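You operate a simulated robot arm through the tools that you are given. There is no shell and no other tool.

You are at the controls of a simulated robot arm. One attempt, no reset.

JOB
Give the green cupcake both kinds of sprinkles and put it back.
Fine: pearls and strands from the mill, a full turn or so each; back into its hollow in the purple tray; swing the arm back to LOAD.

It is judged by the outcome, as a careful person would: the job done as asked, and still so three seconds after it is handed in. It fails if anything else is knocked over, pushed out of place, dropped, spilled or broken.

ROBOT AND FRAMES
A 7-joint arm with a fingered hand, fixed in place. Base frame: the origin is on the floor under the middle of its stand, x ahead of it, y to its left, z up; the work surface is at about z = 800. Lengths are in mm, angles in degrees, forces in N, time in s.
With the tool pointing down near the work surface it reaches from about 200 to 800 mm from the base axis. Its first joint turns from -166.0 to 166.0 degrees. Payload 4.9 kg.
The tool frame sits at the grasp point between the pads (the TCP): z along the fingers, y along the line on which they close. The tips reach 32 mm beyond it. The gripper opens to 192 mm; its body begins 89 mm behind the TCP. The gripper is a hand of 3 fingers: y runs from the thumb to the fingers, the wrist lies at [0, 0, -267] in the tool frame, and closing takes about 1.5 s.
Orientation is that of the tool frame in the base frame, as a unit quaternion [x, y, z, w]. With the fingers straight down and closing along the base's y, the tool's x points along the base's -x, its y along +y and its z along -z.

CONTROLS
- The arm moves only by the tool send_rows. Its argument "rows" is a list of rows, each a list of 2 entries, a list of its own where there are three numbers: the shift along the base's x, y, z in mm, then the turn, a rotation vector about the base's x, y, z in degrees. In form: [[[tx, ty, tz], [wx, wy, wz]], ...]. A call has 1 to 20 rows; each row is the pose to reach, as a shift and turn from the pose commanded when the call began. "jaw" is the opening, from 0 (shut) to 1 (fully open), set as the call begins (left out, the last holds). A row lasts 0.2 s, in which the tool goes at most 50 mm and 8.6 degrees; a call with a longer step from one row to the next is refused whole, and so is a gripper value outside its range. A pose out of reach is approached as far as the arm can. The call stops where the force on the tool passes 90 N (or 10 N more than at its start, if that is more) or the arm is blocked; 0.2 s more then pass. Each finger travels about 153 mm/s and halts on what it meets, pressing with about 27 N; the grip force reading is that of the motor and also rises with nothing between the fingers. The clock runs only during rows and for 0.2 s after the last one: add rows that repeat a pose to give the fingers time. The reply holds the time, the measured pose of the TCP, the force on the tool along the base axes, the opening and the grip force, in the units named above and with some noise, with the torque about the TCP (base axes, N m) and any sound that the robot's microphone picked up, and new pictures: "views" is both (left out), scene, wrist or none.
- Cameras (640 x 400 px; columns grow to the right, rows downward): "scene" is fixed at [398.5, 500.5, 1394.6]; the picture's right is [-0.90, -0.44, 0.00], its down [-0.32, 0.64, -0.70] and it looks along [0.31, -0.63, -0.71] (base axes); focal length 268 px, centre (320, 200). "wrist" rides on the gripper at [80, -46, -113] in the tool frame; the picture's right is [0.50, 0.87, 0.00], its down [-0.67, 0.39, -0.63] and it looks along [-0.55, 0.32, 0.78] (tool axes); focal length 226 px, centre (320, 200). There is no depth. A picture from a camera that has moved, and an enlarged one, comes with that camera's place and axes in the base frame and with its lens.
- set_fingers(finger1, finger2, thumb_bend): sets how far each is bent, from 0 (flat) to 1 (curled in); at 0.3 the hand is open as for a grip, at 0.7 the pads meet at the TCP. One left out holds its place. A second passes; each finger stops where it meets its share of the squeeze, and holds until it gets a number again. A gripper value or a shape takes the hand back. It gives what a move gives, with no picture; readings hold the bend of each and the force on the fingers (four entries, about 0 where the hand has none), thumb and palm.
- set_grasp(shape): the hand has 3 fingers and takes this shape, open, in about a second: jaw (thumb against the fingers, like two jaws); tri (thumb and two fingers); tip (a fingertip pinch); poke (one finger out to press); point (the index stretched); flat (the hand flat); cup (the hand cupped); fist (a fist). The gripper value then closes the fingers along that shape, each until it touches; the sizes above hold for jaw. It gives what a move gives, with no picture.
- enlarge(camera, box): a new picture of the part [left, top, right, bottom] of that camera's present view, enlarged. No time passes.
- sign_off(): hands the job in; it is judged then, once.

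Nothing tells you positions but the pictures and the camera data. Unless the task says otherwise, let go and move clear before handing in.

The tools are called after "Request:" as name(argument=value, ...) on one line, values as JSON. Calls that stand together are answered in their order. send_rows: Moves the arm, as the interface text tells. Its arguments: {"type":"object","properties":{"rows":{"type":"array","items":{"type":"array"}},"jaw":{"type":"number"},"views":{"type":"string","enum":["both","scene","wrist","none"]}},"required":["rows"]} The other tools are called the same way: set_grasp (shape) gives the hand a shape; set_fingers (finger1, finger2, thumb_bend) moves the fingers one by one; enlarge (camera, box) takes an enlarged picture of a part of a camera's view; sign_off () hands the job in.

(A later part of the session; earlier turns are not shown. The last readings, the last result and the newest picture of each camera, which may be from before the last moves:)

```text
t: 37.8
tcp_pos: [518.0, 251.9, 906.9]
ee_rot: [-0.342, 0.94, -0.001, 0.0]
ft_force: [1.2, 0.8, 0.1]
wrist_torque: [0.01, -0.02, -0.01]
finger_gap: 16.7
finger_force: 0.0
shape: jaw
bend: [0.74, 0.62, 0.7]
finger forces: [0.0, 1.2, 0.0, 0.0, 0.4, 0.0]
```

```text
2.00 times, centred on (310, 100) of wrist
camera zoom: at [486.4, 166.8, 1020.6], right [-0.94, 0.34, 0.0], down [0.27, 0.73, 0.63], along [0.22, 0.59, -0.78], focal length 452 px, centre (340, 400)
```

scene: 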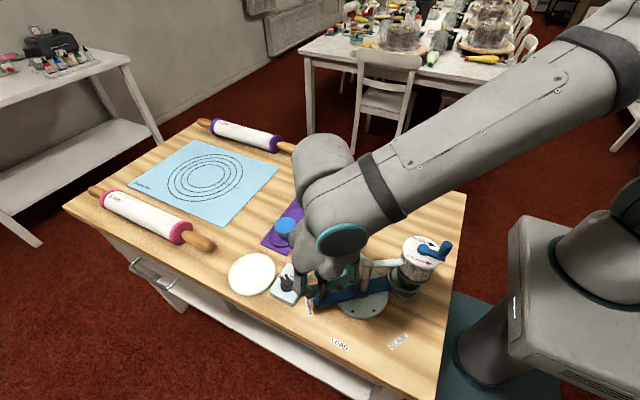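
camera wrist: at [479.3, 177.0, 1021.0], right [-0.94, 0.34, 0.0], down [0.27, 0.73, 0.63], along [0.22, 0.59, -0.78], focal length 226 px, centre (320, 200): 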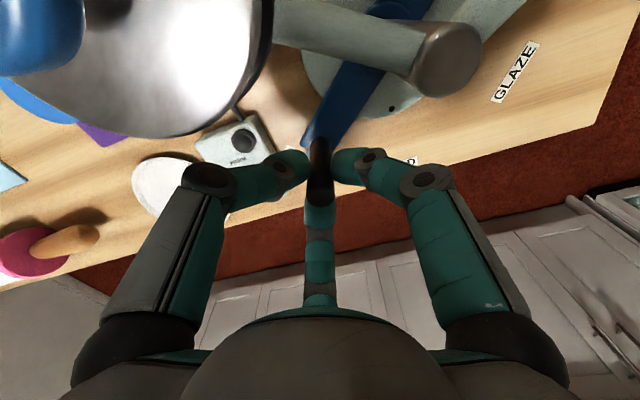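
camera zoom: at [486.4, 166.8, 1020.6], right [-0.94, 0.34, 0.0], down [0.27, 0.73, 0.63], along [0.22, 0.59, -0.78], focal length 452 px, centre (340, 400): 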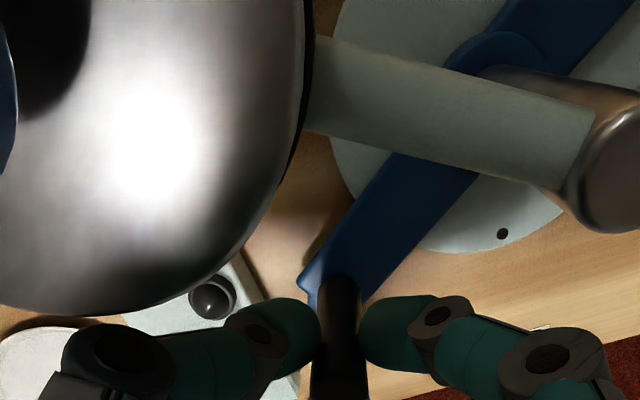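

The dish now sits concentric with the plate under the mill, matching its predicted spot within a couple of pixels. I'll open slightly, lift straight off the handle, and check that it stays put.

Request:
send_rows(rows=[[[0, 0, 0], [0, 0, 0]], [[0, 0, 0], [0, 0, 0]], [[0, 0, 12], [0, 0, 0]], [[0, 0, 30], [0, 0, 0]], [[0, 0, 60], [0, 0, 0]], [[0, 0, 100], [0, 0, 0]], [[0, 0, 140], [0, 0, 0]], [[0, 0, 150], [0, 0, 0]]], jaw=0.115, views="both")

Request:
enlarge(camera="scene", box=[310, 220, 450, 330])

Request:
enlarge(camera="scene", box=[375, 225, 455, 305])

```text
t: 39.6
tcp_pos: [516.1, 251.2, 1057.5]
ee_rot: [-0.341, 0.94, -0.001, 0.0]
ft_force: [0.5, 0.5, 0.0]
wrist_torque: [0.01, -0.01, -0.01]
finger_gap: 21.8
finger_force: 0.1
shape: jaw
bend: [0.75, 0.75, 0.7]
finger forces: [0.0, 0.0, 0.1, 0.0, 0.1, 0.0]
camera wrist: at [486.1, 165.7, 1170.9], right [-0.94, 0.34, 0.0], down [0.27, 0.73, 0.63], along [0.22, 0.59, -0.78], focal length 226 px, centre (320, 200)
```

scene: 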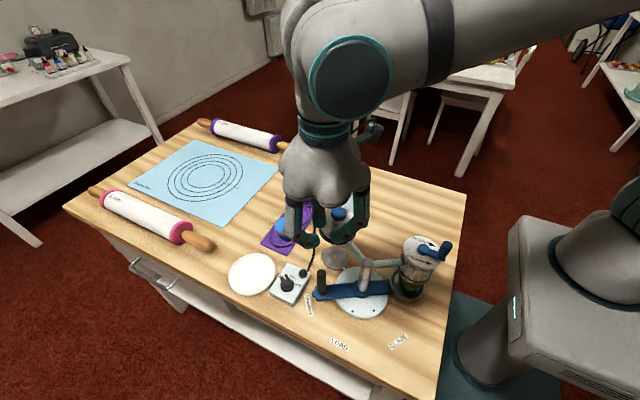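
wrist: 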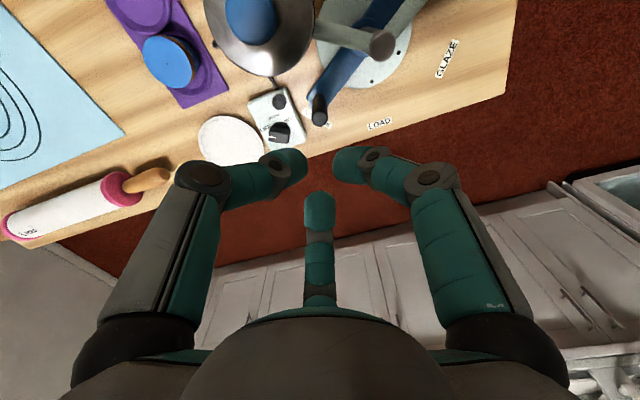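

```text
3.64 times, centred on (380, 275) of scene
camera zoom: at [398.5, 500.5, 1394.6], right [-0.9, -0.44, 0.0], down [-0.32, 0.64, -0.7], along [0.31, -0.63, -0.71], focal length 974 px, centre (102, -73)
```

zoom: 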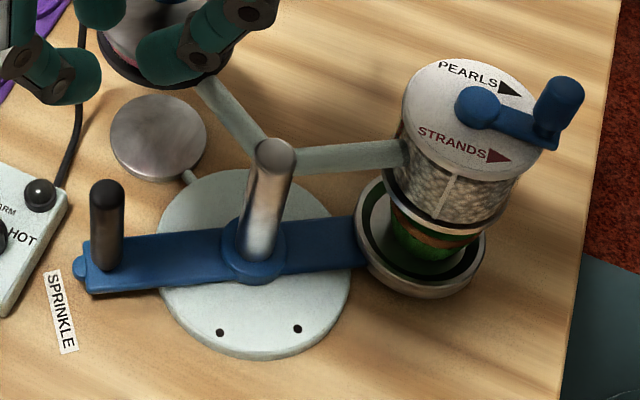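

```text
5.00 times, centred on (415, 265) of scene
camera zoom: at [398.5, 500.5, 1394.6], right [-0.9, -0.44, 0.0], down [-0.32, 0.64, -0.7], along [0.31, -0.63, -0.71], focal length 1340 px, centre (-155, -125)
```

zoom: 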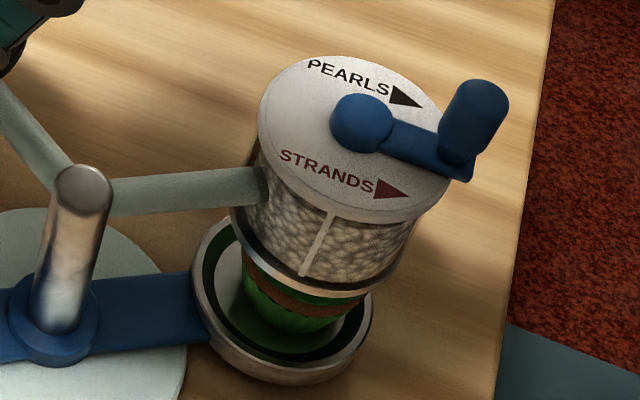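

The arm holds its position with the cupcake under the mill. Next I'll move over the crank and look at it closely from above.

Request:
send_rows(rows=[[[-30, -16, 30], [0, 0, 0]], [[-70, -37, 40], [0, 0, 0]], [[-110, -58, 40], [0, 0, 0]], [[-150, -80, 40], [0, 0, 0]], [[-180, -95, 40], [0, 0, 0]], [[-198, -104, 30], [0, 0, 0]], [[-198, -104, 30], [0, 0, 0]]], jaw=0.3, views="both")

Request:
enlarge(camera="wrist", box=[220, 60, 420, 210])

Request:
enlarge(camera="scene", box=[370, 130, 470, 300])

```text
t: 41.2
tcp_pos: [319.3, 148.1, 1088.0]
ee_rot: [-0.342, 0.94, 0.0, 0.0]
ft_force: [-0.1, 0.2, -0.3]
wrist_torque: [0.03, -0.02, -0.01]
finger_gap: 57.3
finger_force: 0.0
shape: jaw
bend: [0.48, 0.48, 0.7]
finger forces: [0.1, 0.0, 0.0, 0.0, 0.0, 0.0]
camera wrist: at [288.3, 62.3, 1200.4], right [-0.94, 0.34, 0.0], down [0.27, 0.73, 0.63], along [0.22, 0.59, -0.78], focal length 226 px, centre (320, 200)
```

scene: 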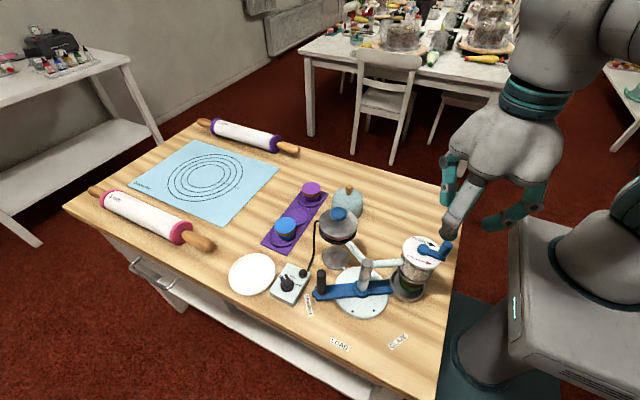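
wrist: 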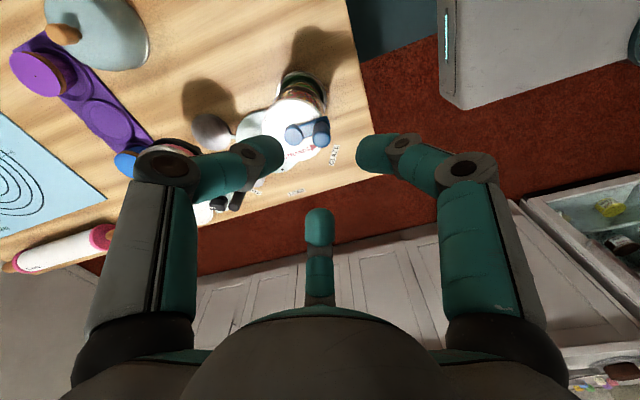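

```text
2.67 times, centred on (320, 135) of wrist
camera zoom: at [288.3, 62.3, 1200.4], right [-0.94, 0.34, 0.0], down [0.27, 0.73, 0.63], along [0.22, 0.59, -0.78], focal length 603 px, centre (320, 373)
```

zoom: 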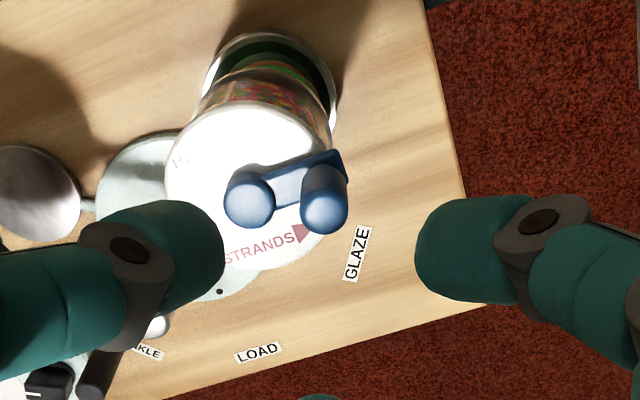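

```text
2.35 times, centred on (420, 215) of scene
camera zoom: at [398.5, 500.5, 1394.6], right [-0.9, -0.44, 0.0], down [-0.32, 0.64, -0.7], along [0.31, -0.63, -0.71], focal length 630 px, centre (85, 165)
```

zoom: 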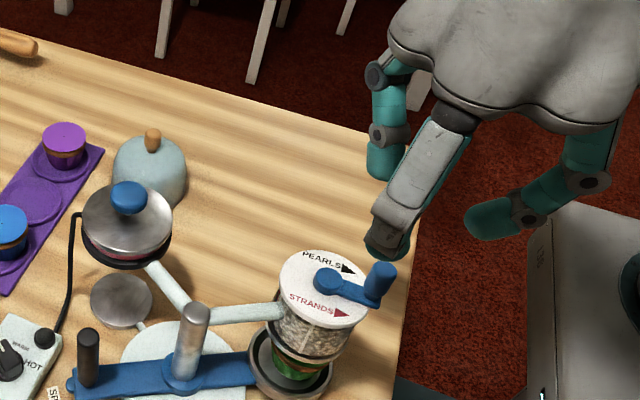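

The hub is at (350, 148) with its top at z≈962. The crank peg is at (318, 149), radius 32 mm, with its top at z≈998. The arrows mean clockwise from above for PEARLS and counter-clockwise for STRANDS. I'll come down around the peg with the tips kept above the hub.

Request:
send_rows(rows=[[[-1.6, 0.4, -25], [0, 0, 0]], [[-1.6, 0.4, -50], [0, 0, 0]], [[-1.6, 0.4, -70], [0, 0, 0]], [[-1.6, 0.4, -85], [0, 0, 0]], [[-1.6, 0.4, -85], [0, 0, 0]]], views="both")

Request:
enlarge(camera="wrist", box=[220, 60, 420, 240])

Request:
enlarge(camera="scene", box=[370, 180, 470, 290])

```text
t: 42.4
tcp_pos: [316.9, 150.5, 1001.5]
ee_rot: [-0.342, 0.94, 0.0, 0.0]
ft_force: [-0.6, 0.5, 0.2]
wrist_torque: [0.01, 0.04, -0.02]
finger_gap: 57.2
finger_force: 0.1
shape: jaw
bend: [0.48, 0.48, 0.7]
finger forces: [0.0, 0.1, 0.0, 0.0, 0.0, 0.0]
camera wrist: at [286.3, 63.2, 1114.9], right [-0.94, 0.34, 0.0], down [0.27, 0.73, 0.63], along [0.22, 0.59, -0.78], focal length 226 px, centre (320, 200)
```

scene: 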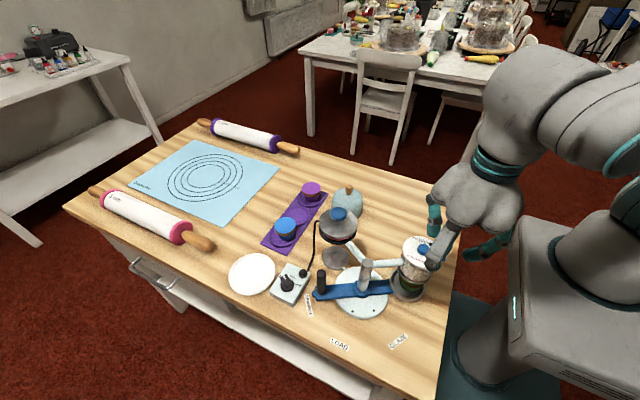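
wrist: 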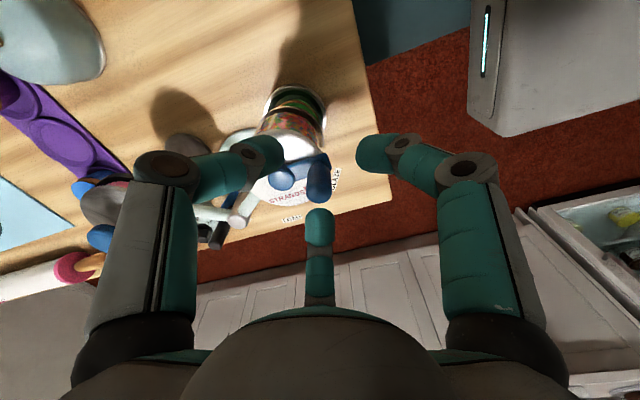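

```text
2.22 times, centred on (320, 150) of wrist
camera zoom: at [286.3, 63.2, 1114.9], right [-0.94, 0.34, 0.0], down [0.27, 0.73, 0.63], along [0.22, 0.59, -0.78], focal length 502 px, centre (320, 311)
```

zoom: 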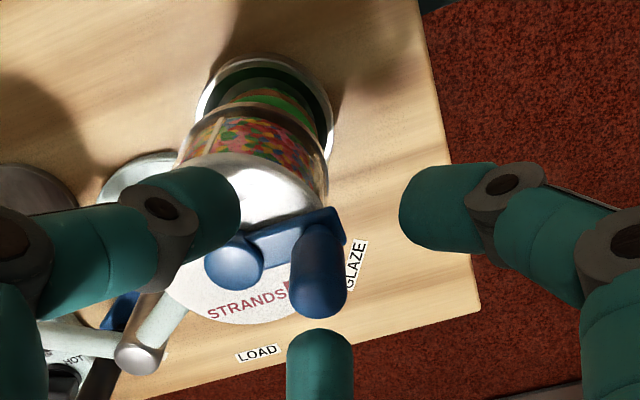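

```text
3.64 times, centred on (420, 235) of scene
camera zoom: at [398.5, 500.5, 1394.6], right [-0.9, -0.44, 0.0], down [-0.32, 0.64, -0.7], along [0.31, -0.63, -0.71], focal length 974 px, centre (-44, 73)
```

zoom: 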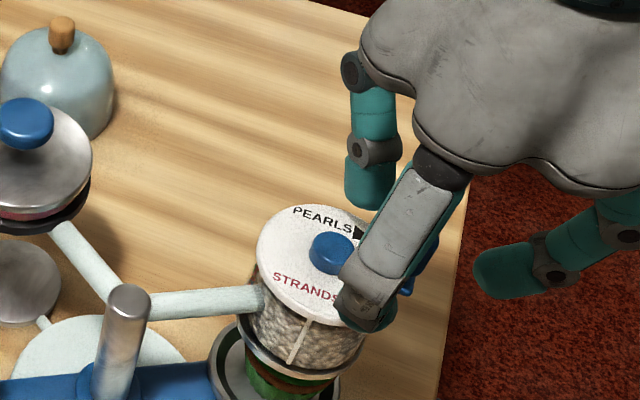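

The peg is centred among the open digits. I'll nudge 1 mm and close to a snug cage.

Request:
send_rows(rows=[[[0, -1, 0], [0, 0, 0]], [[0, -1, 0], [0, 0, 0]], [[0, -1, 0], [0, 0, 0]], [[0, -1, 0], [0, 0, 0]]], jaw=0.1, views="both")

Request:
enlarge(camera="wrist", box=[220, 60, 420, 240])

Request:
enlarge(camera="scene", box=[370, 180, 470, 290])

```text
t: 43.4
tcp_pos: [317.2, 147.8, 1002.6]
ee_rot: [-0.342, 0.94, 0.0, 0.001]
ft_force: [0.1, -0.4, -0.5]
wrist_torque: [0.01, -0.04, -0.02]
finger_gap: 19.5
finger_force: 0.0
shape: jaw
bend: [0.74, 0.74, 0.7]
finger forces: [0.0, 0.2, 0.0, 0.0, 0.1, 0.1]
camera wrist: at [286.4, 62.2, 1115.3], right [-0.94, 0.34, 0.0], down [0.27, 0.73, 0.63], along [0.22, 0.59, -0.78], focal length 226 px, centre (320, 200)
```

scene: 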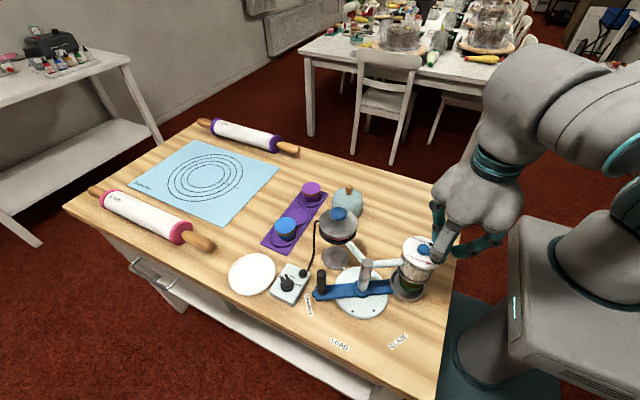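
wrist: 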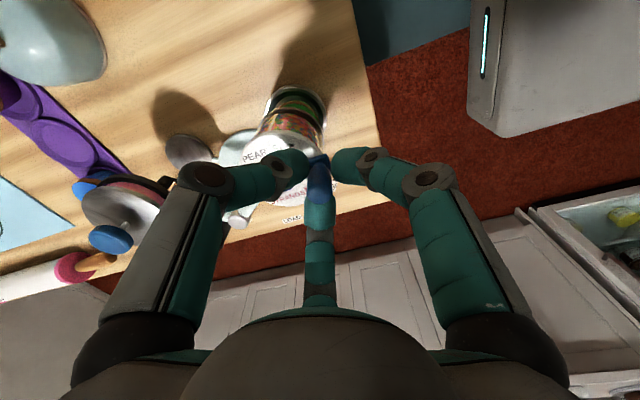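

```text
2.22 times, centred on (320, 150) of wrist
camera zoom: at [286.4, 62.2, 1115.3], right [-0.94, 0.34, 0.0], down [0.27, 0.73, 0.63], along [0.22, 0.59, -0.78], focal length 502 px, centre (320, 311)
```

zoom: 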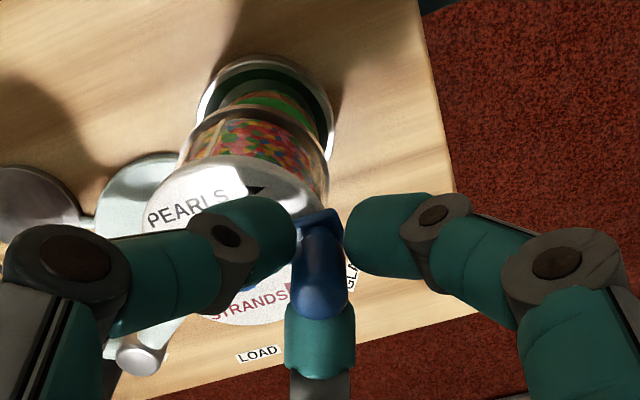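

```text
3.64 times, centred on (420, 235) of scene
camera zoom: at [398.5, 500.5, 1394.6], right [-0.9, -0.44, 0.0], down [-0.32, 0.64, -0.7], along [0.31, -0.63, -0.71], focal length 974 px, centre (-44, 73)
```

zoom: 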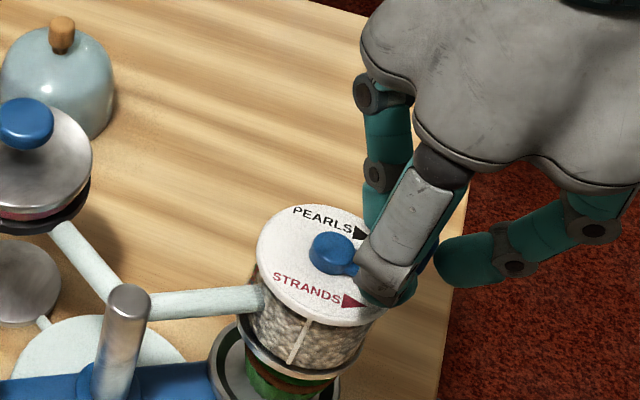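

The peg is caged with no contact. I'll tighten slightly to find the contact gap.

Request:
send_rows(rows=[[[0, 0, 0], [0, 0, 0]], [[0, 0, 0], [0, 0, 0]]], jaw=0.075, views="none")

```text
t: 44.0
tcp_pos: [318.1, 148.2, 1002.0]
ee_rot: [-0.342, 0.94, 0.0, 0.0]
ft_force: [1.0, -0.6, 0.8]
wrist_torque: [0.02, 0.0, 0.0]
finger_gap: 14.9
finger_force: 0.0
shape: jaw
bend: [0.73, 0.73, 0.7]
finger forces: [0.2, 1.2, 0.0, 0.0, 0.6, 0.1]
```

The contact gap is about 15 mm, so a snug cage is set. I'll start the PEARLS turn clockwise with a 30° test and check the force and motion.

Request:
send_rows(rows=[[[0.49, 5.56, 0], [0, 0, 0]], [[1.93, 10.94, 0], [0, 0, 0]], [[4.29, 16, 0], [0, 0, 0]], [[4.29, 16, 0], [0, 0, 0]]], jaw=0.08, views="scene")

Request:
enlarge(camera="scene", box=[370, 180, 470, 290])

Request:
enlarge(camera="wrist", box=[220, 60, 420, 240])

```text
t: 45.0
tcp_pos: [322.1, 164.3, 1002.9]
ee_rot: [-0.342, 0.94, 0.0, 0.0]
ft_force: [0.2, -0.4, -0.6]
wrist_torque: [-0.03, -0.01, 0.04]
finger_gap: 15.5
finger_force: 0.0
shape: jaw
bend: [0.73, 0.73, 0.7]
finger forces: [0.6, 0.0, 0.0, 0.0, 0.4, 0.0]
```

scene: 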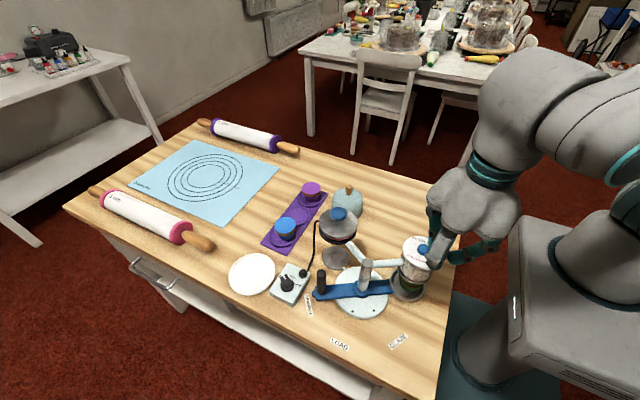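

```text
3.64 times, centred on (420, 235) of scene
camera zoom: at [398.5, 500.5, 1394.6], right [-0.9, -0.44, 0.0], down [-0.32, 0.64, -0.7], along [0.31, -0.63, -0.71], focal length 974 px, centre (-44, 73)
```

zoom: 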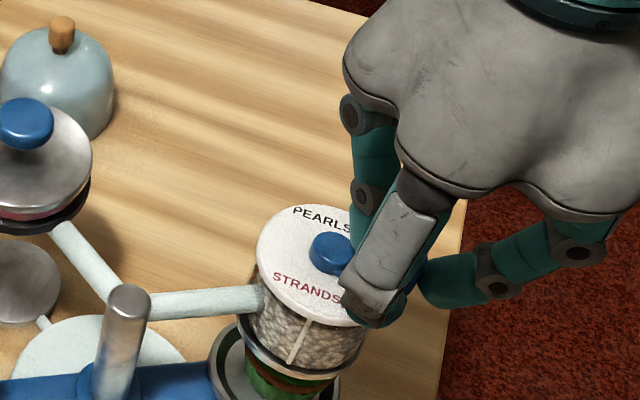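

```text
2.22 times, centred on (320, 150) of wrist
camera zoom: at [290.7, 78.5, 1115.9], right [-0.94, 0.34, 0.0], down [0.27, 0.73, 0.63], along [0.22, 0.59, -0.78], focal length 502 px, centre (320, 311)
```

zoom: 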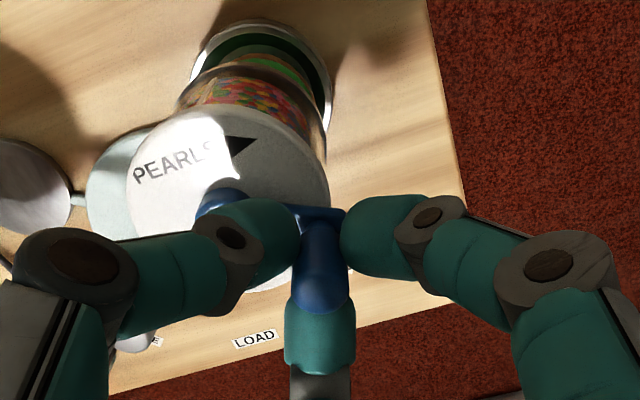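

The crank follows with almost no resistance. I'll continue clockwise for another 180°.

Request:
send_rows(rows=[[[3.2, 4.57, 0], [0, 0, 0]], [[7.14, 8.51, 0], [0, 0, 0]], [[11.71, 11.71, 0], [0, 0, 0]], [[16.77, 14.07, 0], [0, 0, 0]], [[22.15, 15.51, 0], [0, 0, 0]], [[27.71, 16, 0], [0, 0, 0]], [[33.27, 15.51, 0], [0, 0, 0]], [[38.65, 14.07, 0], [0, 0, 0]], [[43.71, 11.71, 0], [0, 0, 0]], [[48.28, 8.51, 0], [0, 0, 0]], [[52.22, 4.57, 0], [0, 0, 0]], [[55.42, 0, 0], [0, 0, 0]], [[57.78, -5.06, 0], [0, 0, 0]], [[59.22, -10.44, 0], [0, 0, 0]], [[59.71, -16, 0], [0, 0, 0]], [[59.22, -21.56, 0], [0, 0, 0]], [[57.78, -26.94, 0], [0, 0, 0]], [[55.42, -32, 0], [0, 0, 0]]], views="both")

Request:
enlarge(camera="scene", box=[360, 190, 460, 310])

Request:
enlarge(camera="wrist", box=[220, 60, 420, 240])

```text
t: 48.8
tcp_pos: [377.9, 131.6, 1002.7]
ee_rot: [-0.342, 0.94, 0.0, -0.001]
ft_force: [0.3, 0.1, 0.1]
wrist_torque: [0.0, -0.01, -0.01]
finger_gap: 15.4
finger_force: 0.0
shape: jaw
bend: [0.73, 0.73, 0.7]
finger forces: [0.0, 0.0, 0.0, 0.1, 0.0, 0.0]
camera wrist: at [346.2, 45.9, 1115.9], right [-0.94, 0.34, 0.0], down [0.27, 0.73, 0.63], along [0.22, 0.59, -0.78], focal length 226 px, centre (320, 200)
```

scene: 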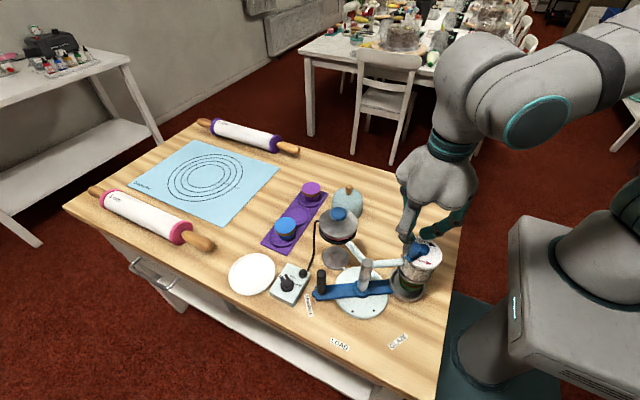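
wrist: 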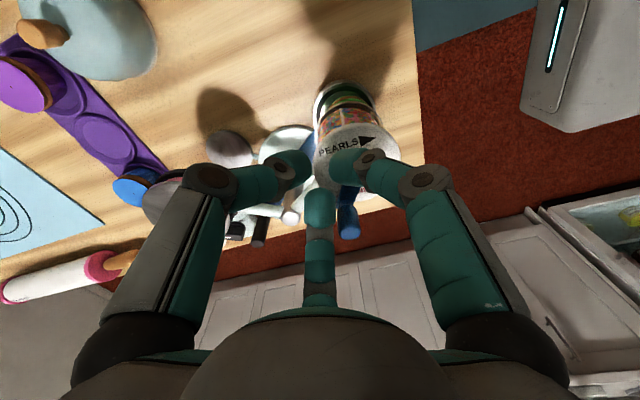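

```text
3.33 times, centred on (410, 250) of scene
camera zoom: at [398.5, 500.5, 1394.6], right [-0.9, -0.44, 0.0], down [-0.32, 0.64, -0.7], along [0.31, -0.63, -0.71], focal length 893 px, centre (20, 33)
```

zoom: 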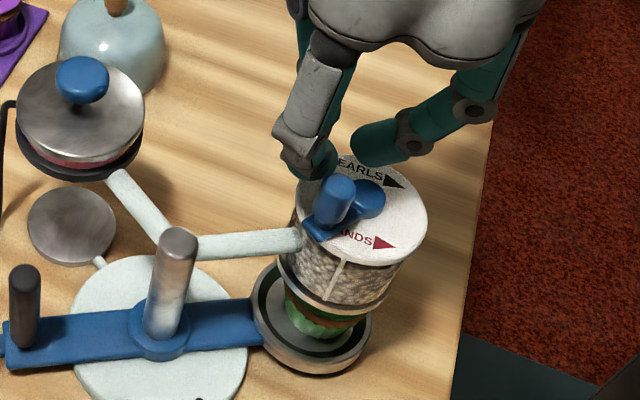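

```text
2.22 times, centred on (320, 150) of wrist
camera zoom: at [346.2, 45.9, 1115.9], right [-0.94, 0.34, 0.0], down [0.27, 0.73, 0.63], along [0.22, 0.59, -0.78], focal length 502 px, centre (320, 311)
```

zoom: 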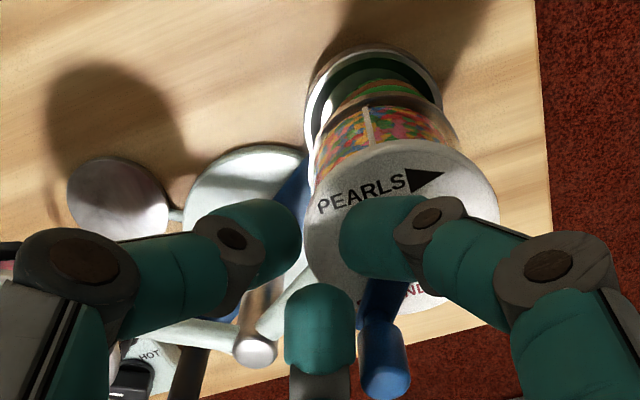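

The peg slipped out of the loose cage at about 58° (after some 122° of clockwise turn), so a firmer grip is needed. I'll raise, open, re-centre over the peg at about (367.5, 176) and take a firm hold.

Request:
send_rows(rows=[[[0, 0, 20], [0, 0, 0]], [[0, 0, 50], [0, 0, 0]], [[0, 0, 70], [0, 0, 0]], [[0, 0, 70], [0, 0, 0]]], views="none")

Request:
send_rows(rows=[[[-5, 22, 0], [0, 0, 0]], [[-10.4, 44.4, 0], [0, 0, 0]], [[-10.4, 44.4, 0], [0, 0, 0]]], jaw=0.3, views="both")

Request:
enlarge(camera="wrist", box=[220, 60, 420, 210])

Request:
enlarge(camera="scene", box=[360, 190, 460, 310])

```text
t: 49.8
tcp_pos: [376.8, 131.5, 1072.6]
ee_rot: [-0.342, 0.94, 0.0, 0.0]
ft_force: [0.6, -0.4, 0.7]
wrist_torque: [0.0, 0.0, 0.01]
finger_gap: 15.3
finger_force: 0.2
shape: jaw
bend: [0.73, 0.73, 0.7]
finger forces: [0.0, 0.0, 0.1, 0.1, 0.0, 0.0]
```

```text
t: 50.6
tcp_pos: [366.6, 175.2, 1072.5]
ee_rot: [-0.341, 0.94, 0.0, 0.0]
ft_force: [0.2, -0.4, -0.3]
wrist_torque: [0.0, 0.0, 0.0]
finger_gap: 57.3
finger_force: 0.0
shape: jaw
bend: [0.48, 0.48, 0.7]
finger forces: [0.0, 0.0, 0.0, 0.1, 0.1, 0.1]
camera wrist: at [335.7, 90.3, 1185.2], right [-0.94, 0.34, 0.0], down [0.27, 0.73, 0.63], along [0.22, 0.59, -0.78], focal length 226 px, centre (320, 200)
```

scene: 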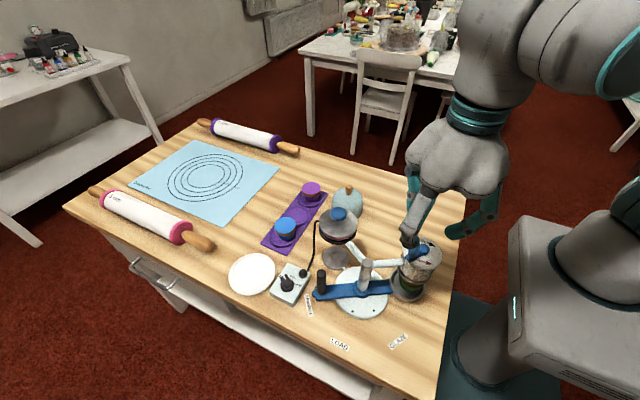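
wrist: 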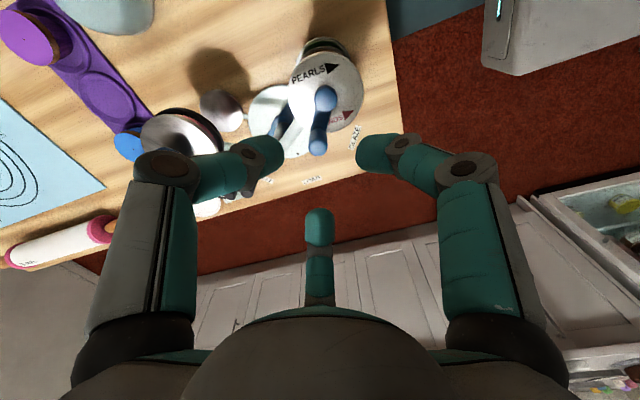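

```text
2.67 times, centred on (320, 135) of wrist
camera zoom: at [335.7, 90.3, 1185.2], right [-0.94, 0.34, 0.0], down [0.27, 0.73, 0.63], along [0.22, 0.59, -0.78], focal length 603 px, centre (320, 373)
```

zoom: 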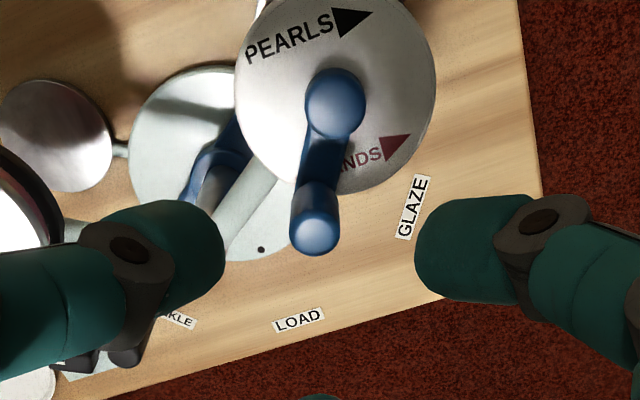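

```text
3.33 times, centred on (410, 250) of scene
camera zoom: at [398.5, 500.5, 1394.6], right [-0.9, -0.44, 0.0], down [-0.32, 0.64, -0.7], along [0.31, -0.63, -0.71], focal length 893 px, centre (20, 33)
```

zoom: 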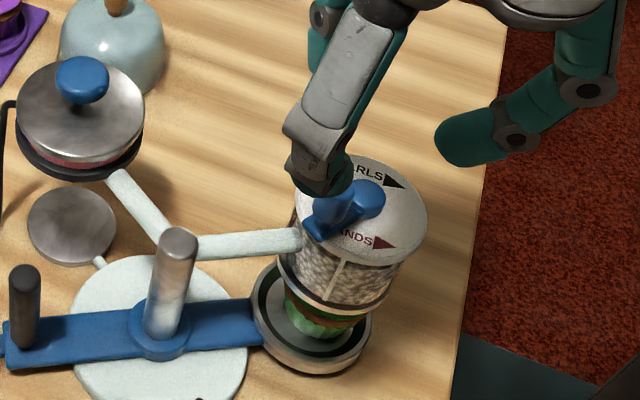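

The crank stands at about 58°. I'll centre, come down and grip firmly.

Request:
send_rows(rows=[[[1, 0.6, -25], [0, 0, 0]], [[1, 0.6, -50], [0, 0, 0]], [[1, 0.6, -68], [0, 0, 0]], [[1, 0.6, -74], [0, 0, 0]], [[1, 0.6, -74], [0, 0, 0]]], views="none")

Request:
send_rows(rows=[[[0, 0, 0], [0, 0, 0]], [[0, 0, 0], [0, 0, 0]], [[0, 0, 0], [0, 0, 0]], [[0, 0, 0], [0, 0, 0]]], jaw=0.0, views="both")

Request:
enlarge(camera="scene", box=[360, 190, 460, 310])

Request:
enlarge(camera="wrist", box=[220, 60, 420, 240])

```text
t: 51.8
tcp_pos: [367.7, 177.4, 997.2]
ee_rot: [-0.342, 0.94, 0.0, 0.0]
ft_force: [-0.4, 0.0, 0.1]
wrist_torque: [0.03, 0.01, -0.02]
finger_gap: 57.3
finger_force: 0.0
shape: jaw
bend: [0.48, 0.48, 0.7]
finger forces: [0.0, 0.0, 0.1, 0.0, 0.0, 0.0]
```

```text
t: 52.8
tcp_pos: [367.3, 176.3, 996.7]
ee_rot: [-0.342, 0.94, 0.0, -0.002]
ft_force: [1.0, 1.3, -7.3]
wrist_torque: [0.05, -0.05, 0.02]
finger_gap: 11.8
finger_force: 27.2
shape: jaw
bend: [0.72, 0.73, 0.7]
finger forces: [22.7, 24.3, 0.0, 0.1, 23.4, 0.0]
camera wrist: at [336.6, 90.9, 1111.0], right [-0.94, 0.34, 0.0], down [0.27, 0.73, 0.63], along [0.22, 0.59, -0.78], focal length 226 px, centre (320, 200)
```

scene: 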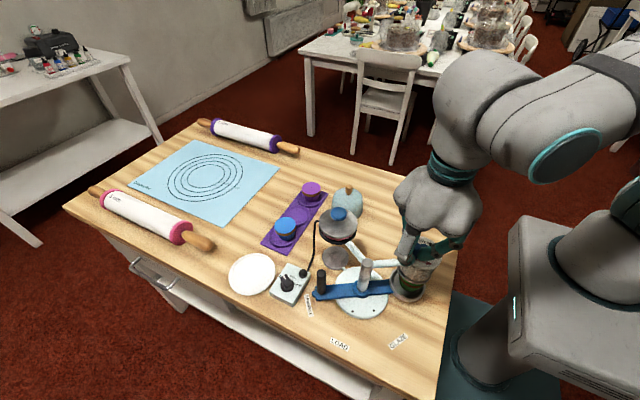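
wrist: 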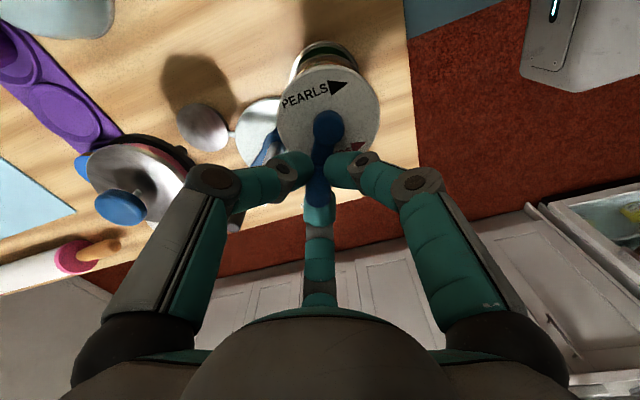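

```text
3.33 times, centred on (410, 250) of scene
camera zoom: at [398.5, 500.5, 1394.6], right [-0.9, -0.44, 0.0], down [-0.32, 0.64, -0.7], along [0.31, -0.63, -0.71], focal length 893 px, centre (20, 33)
```

zoom: 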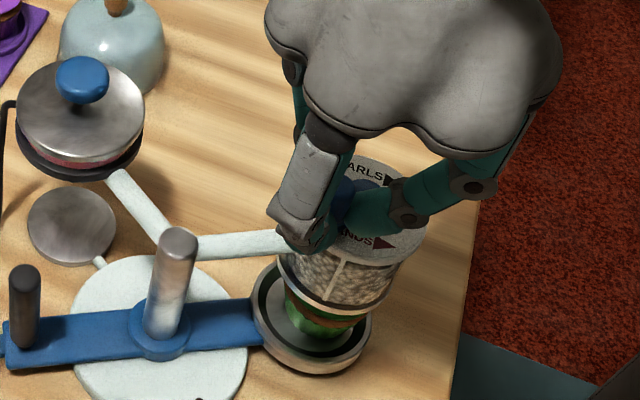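

```text
2.22 times, centred on (320, 150) of wrist
camera zoom: at [336.6, 90.9, 1111.0], right [-0.94, 0.34, 0.0], down [0.27, 0.73, 0.63], along [0.22, 0.59, -0.78], focal length 502 px, centre (320, 311)
```

zoom: 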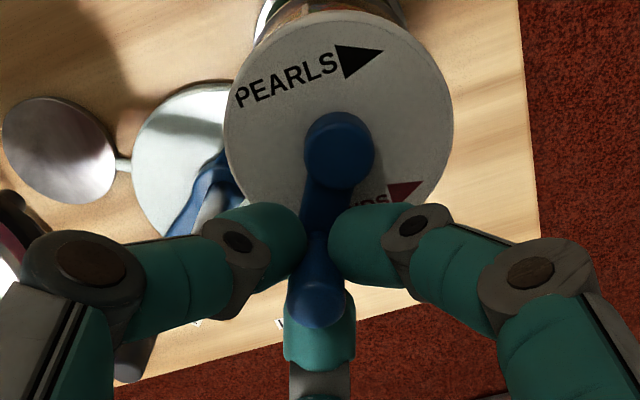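

The peg is firmly held with about 23 N per finger. I'll continue clockwise in shorter segments and check as I go.

Request:
send_rows(rows=[[[3.73, -2.71, 0], [0, 0, 0]], [[7.04, -5.9, 0], [0, 0, 0]], [[9.87, -9.53, 0], [0, 0, 0]], [[12.17, -13.52, 0], [0, 0, 0]], [[12.17, -13.52, 0], [0, 0, 0]]], views="none")

Request:
enlarge(camera="wrist", box=[220, 60, 420, 240])

```text
t: 54.0
tcp_pos: [379.8, 163.7, 997.8]
ee_rot: [-0.342, 0.94, -0.001, -0.001]
ft_force: [-3.3, 0.1, -9.6]
wrist_torque: [-0.06, 0.07, 0.01]
finger_gap: 12.0
finger_force: 27.3
shape: jaw
bend: [0.72, 0.73, 0.7]
finger forces: [24.7, 23.4, 0.1, 0.1, 23.1, 0.0]
```

```text
2.22 times, centred on (320, 150) of wrist
camera zoom: at [348.9, 77.6, 1111.2], right [-0.94, 0.34, 0.0], down [0.27, 0.73, 0.63], along [0.22, 0.59, -0.78], focal length 502 px, centre (320, 311)
```

zoom: 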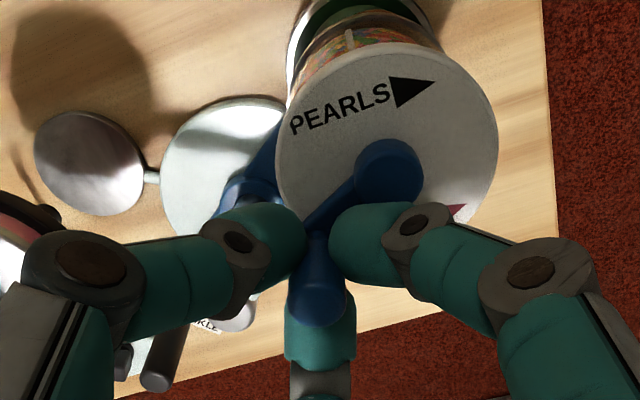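

The firm grip works and the crank follows exactly. I'll continue clockwise to about -64° and check again.

Request:
send_rows(rows=[[[2.06, -5.37, 0], [0, 0, 0]], [[3.16, -11.02, 0], [0, 0, 0]], [[3.26, -16.77, 0], [0, 0, 0]], [[2.36, -22.45, 0], [0, 0, 0]], [[0.49, -27.89, 0], [0, 0, 0]], [[-2.3, -32.92, 0], [0, 0, 0]], [[-5.92, -37.39, 0], [0, 0, 0]], [[-10.26, -41.16, 0], [0, 0, 0]], [[-15.19, -44.13, 0], [0, 0, 0]], [[-15.19, -44.13, 0], [0, 0, 0]]], views="none")

Request:
enlarge(camera="wrist", box=[220, 60, 420, 240])

Request:
enlarge(camera="scene", box=[360, 200, 460, 310])

```text
t: 56.2
tcp_pos: [364.5, 119.4, 998.5]
ee_rot: [-0.342, 0.94, -0.001, -0.001]
ft_force: [-1.6, 3.2, -17.4]
wrist_torque: [0.01, 0.0, -0.01]
finger_gap: 11.6
finger_force: 27.5
shape: jaw
bend: [0.72, 0.73, 0.7]
finger forces: [23.1, 24.4, 0.1, 0.0, 21.9, 0.0]
```

```text
2.22 times, centred on (320, 150) of wrist
camera zoom: at [333.6, 33.3, 1111.5], right [-0.94, 0.34, 0.0], down [0.27, 0.73, 0.63], along [0.22, 0.59, -0.78], focal length 502 px, centre (320, 311)
```

zoom: 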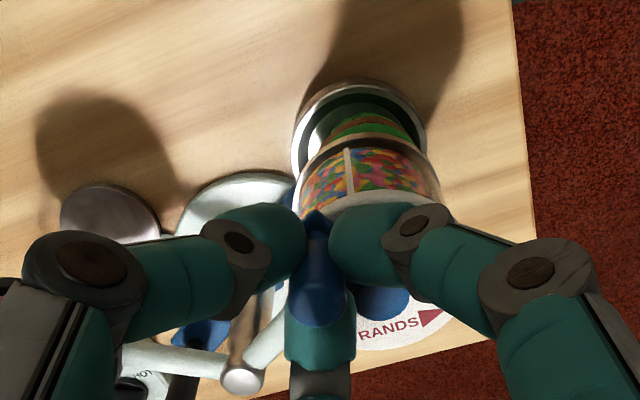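

```text
3.64 times, centred on (410, 255) of scene
camera zoom: at [398.5, 500.5, 1394.6], right [-0.9, -0.44, 0.0], down [-0.32, 0.64, -0.7], along [0.31, -0.63, -0.71], focal length 974 px, centre (-7, 0)
```

zoom: 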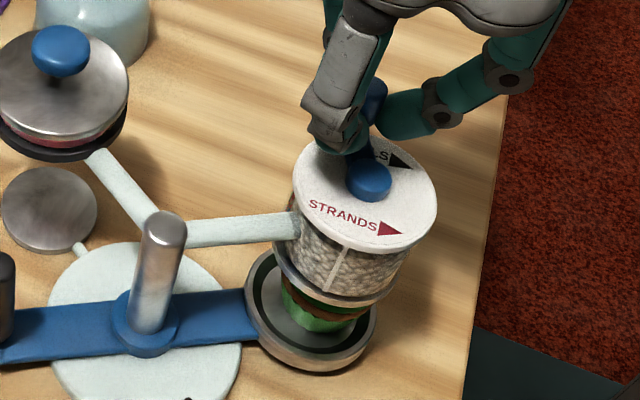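

It's holding well. I'll ease down 1.5 mm to relieve a small upward pull and continue clockwise to complete the full PEARLS turn, about 370° in total.

Request:
send_rows(rows=[[[-5.38, -2.06, -1.5], [0, 0, 0]], [[-11.02, -3.16, -1.5], [0, 0, 0]], [[-16.77, -3.26, -1.5], [0, 0, 0]], [[-22.45, -2.36, -1.5], [0, 0, 0]], [[-27.89, -0.48, -1.5], [0, 0, 0]], [[-32.92, 2.31, -1.5], [0, 0, 0]], [[-37.4, 5.93, -1.5], [0, 0, 0]], [[-37.4, 5.93, -1.5], [0, 0, 0]]], views="none")

Request:
enlarge(camera="wrist", box=[220, 60, 420, 240])

```text
t: 58.0
tcp_pos: [327.4, 125.7, 997.3]
ee_rot: [-0.342, 0.94, 0.001, 0.0]
ft_force: [-6.4, -7.3, 6.0]
wrist_torque: [-0.19, 0.16, -0.01]
finger_gap: 11.8
finger_force: 26.4
shape: jaw
bend: [0.72, 0.73, 0.7]
finger forces: [28.8, 24.2, 0.0, 0.1, 27.8, 0.0]
```

```text
2.22 times, centred on (320, 150) of wrist
camera zoom: at [296.7, 39.5, 1110.5], right [-0.94, 0.34, 0.0], down [0.27, 0.73, 0.63], along [0.22, 0.59, -0.78], focal length 502 px, centre (320, 311)
```

zoom: 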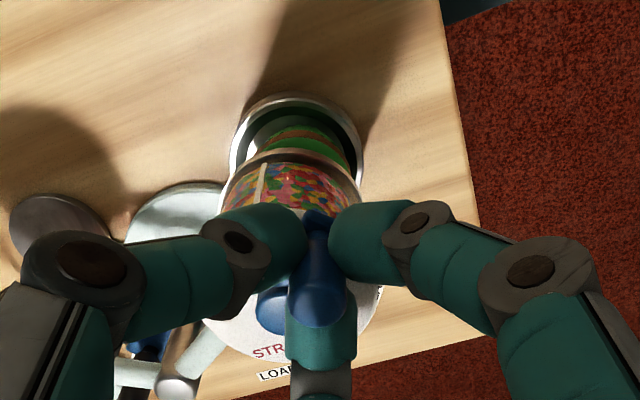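

Nearly there. I'll finish the clockwise turn to just past the starting angle.

Request:
send_rows(rows=[[[-3.77, 4.33, 0], [0, 0, 0]], [[-6.73, 9.27, 0], [0, 0, 0]], [[-8.79, 14.64, 0], [0, 0, 0]], [[-9.89, 20.28, 0], [0, 0, 0]], [[-10.07, 23.73, 0], [0, 0, 0]], [[-9.89, 27.18, 0], [0, 0, 0]], [[-9.57, 29.46, 0], [0, 0, 0]], [[-9.57, 29.46, 0], [0, 0, 0]]], views="both")

Request:
enlarge(camera="wrist", box=[220, 60, 420, 240])

Request:
enlarge(camera="scene", box=[375, 240, 445, 310])

```text
t: 59.8
tcp_pos: [317.6, 154.9, 996.2]
ee_rot: [-0.342, 0.94, 0.001, 0.001]
ft_force: [-3.1, 0.5, 6.0]
wrist_torque: [0.04, 0.13, 0.02]
finger_gap: 11.7
finger_force: 27.3
shape: jaw
bend: [0.72, 0.73, 0.7]
finger forces: [28.2, 27.5, 0.0, 0.1, 25.6, 0.1]
camera wrist: at [286.8, 69.4, 1110.4], right [-0.94, 0.34, 0.0], down [0.27, 0.73, 0.63], along [0.22, 0.59, -0.77], focal length 226 px, centre (320, 200)
```

scene: 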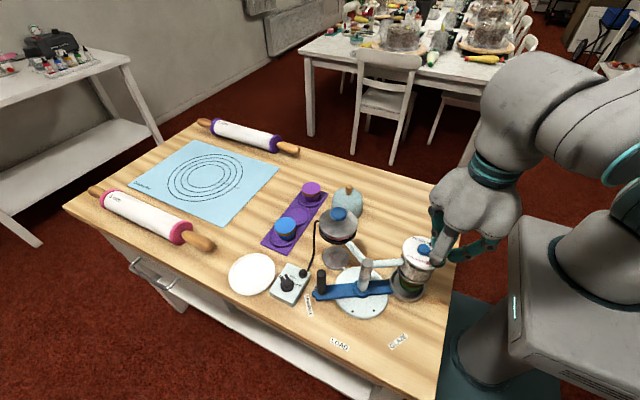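
wrist: 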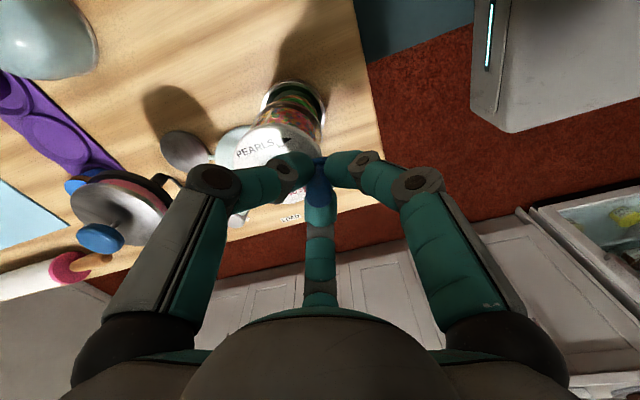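

```text
2.22 times, centred on (320, 150) of wrist
camera zoom: at [286.8, 69.4, 1110.4], right [-0.94, 0.34, 0.0], down [0.27, 0.73, 0.63], along [0.22, 0.59, -0.77], focal length 502 px, centre (320, 311)
```

zoom: 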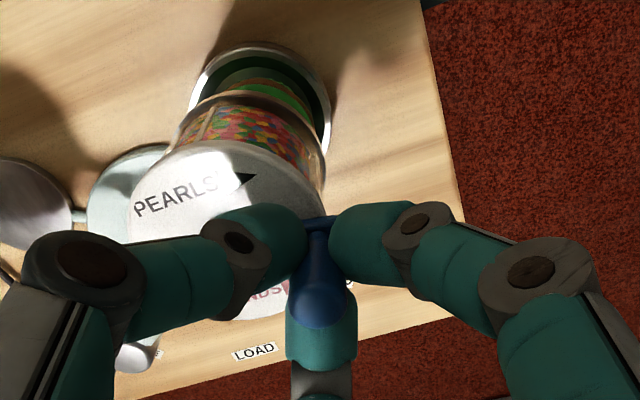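

```text
5.71 times, centred on (410, 275) of scene
camera zoom: at [398.5, 500.5, 1394.6], right [-0.9, -0.44, 0.0], down [-0.32, 0.64, -0.7], along [0.31, -0.63, -0.71], focal length 1531 px, centre (-194, -229)
```

zoom: 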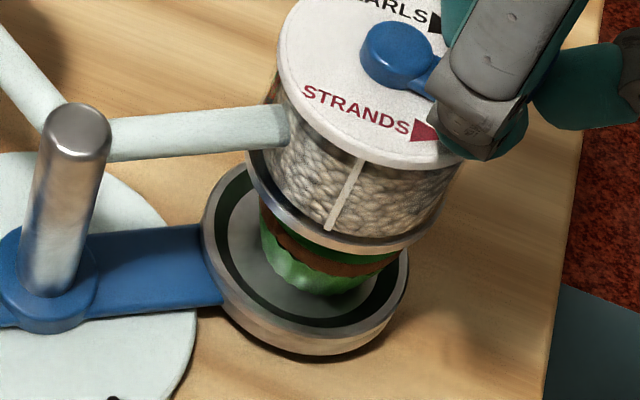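

The PEARLS turn is complete at about 372°. Now STRANDS: the reverse direction (counter-clockwise) for a full turn, in three segments.

Request:
send_rows(rows=[[[-0.5, -5.73, 0], [0, 0, 0]], [[0, -11.46, 0], [0, 0, 0]], [[1.49, -17.01, 0], [0, 0, 0]], [[3.92, -22.23, 0], [0, 0, 0]], [[7.22, -26.94, 0], [0, 0, 0]], [[11.29, -31.01, 0], [0, 0, 0]], [[16, -34.31, 0], [0, 0, 0]], [[21.21, -36.74, 0], [0, 0, 0]], [[26.77, -38.23, 0], [0, 0, 0]], [[32.5, -38.73, 0], [0, 0, 0]], [[38.23, -38.23, 0], [0, 0, 0]], [[43.78, -36.74, 0], [0, 0, 0]], [[49, -34.31, 0], [0, 0, 0]], [[49, -34.31, 0], [0, 0, 0]]], views="none")

Request:
enlarge(camera="wrist", box=[220, 60, 420, 240])

```text
t: 62.8
tcp_pos: [365.8, 120.8, 997.7]
ee_rot: [-0.342, 0.94, 0.001, 0.0]
ft_force: [0.4, 0.0, 9.9]
wrist_torque: [0.01, 0.04, 0.02]
finger_gap: 11.9
finger_force: 26.8
shape: jaw
bend: [0.72, 0.73, 0.7]
finger forces: [27.4, 28.0, 0.1, 0.0, 27.7, 0.0]
```

```text
2.22 times, centred on (320, 150) of wrist
camera zoom: at [335.8, 34.7, 1110.2], right [-0.94, 0.34, 0.0], down [0.27, 0.73, 0.63], along [0.22, 0.59, -0.78], focal length 502 px, centre (320, 311)
```

zoom: 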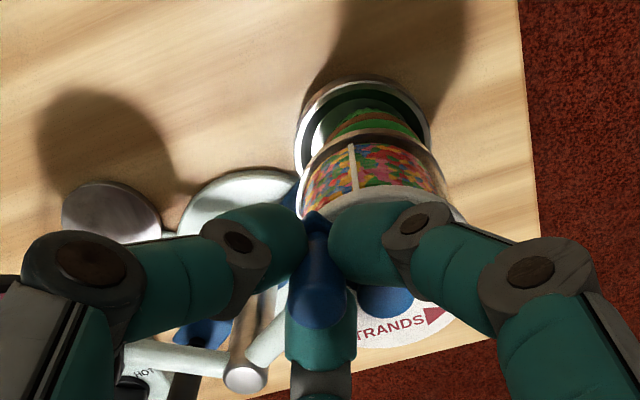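

The grip is secure through the first 130°. I'll continue the counter-clockwise turn.

Request:
send_rows(rows=[[[4.71, 3.3, 0.5], [0, 0, 0]], [[8.78, 7.37, 0.5], [0, 0, 0]], [[12.08, 12.08, 0.5], [0, 0, 0]], [[14.51, 17.29, 0.5], [0, 0, 0]], [[16, 22.85, 0.5], [0, 0, 0]], [[16.5, 28.58, 0.5], [0, 0, 0]], [[16, 34.31, 0.5], [0, 0, 0]], [[14.51, 39.86, 0.5], [0, 0, 0]], [[12.08, 45.08, 0.5], [0, 0, 0]], [[8.78, 49.79, 0.5], [0, 0, 0]], [[4.71, 53.86, 0.5], [0, 0, 0]], [[0, 57.16, 0.5], [0, 0, 0]], [[0, 57.16, 0.5], [0, 0, 0]]], views="none")

Request:
enlarge(camera="wrist", box=[220, 60, 420, 240])

```text
t: 65.6
tcp_pos: [367.2, 177.4, 996.8]
ee_rot: [-0.341, 0.94, -0.001, 0.0]
ft_force: [0.5, -0.5, -1.2]
wrist_torque: [-0.02, 0.02, 0.02]
finger_gap: 11.9
finger_force: 27.1
shape: jaw
bend: [0.72, 0.73, 0.7]
finger forces: [25.6, 26.4, 0.0, 0.0, 26.7, 0.0]
```

```text
2.22 times, centred on (320, 150) of wrist
camera zoom: at [335.6, 91.9, 1110.7], right [-0.94, 0.34, 0.0], down [0.27, 0.73, 0.63], along [0.22, 0.59, -0.78], focal length 502 px, centre (320, 311)
```

zoom: 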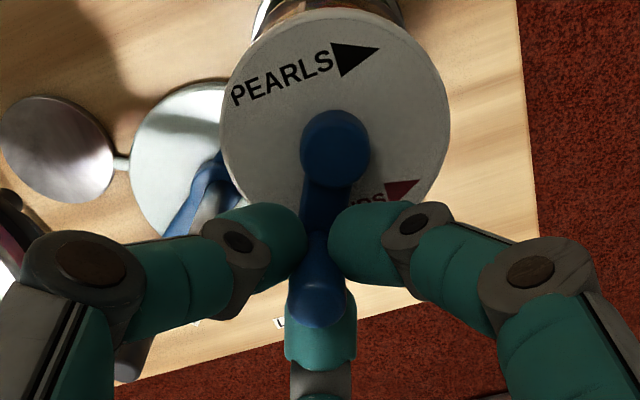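

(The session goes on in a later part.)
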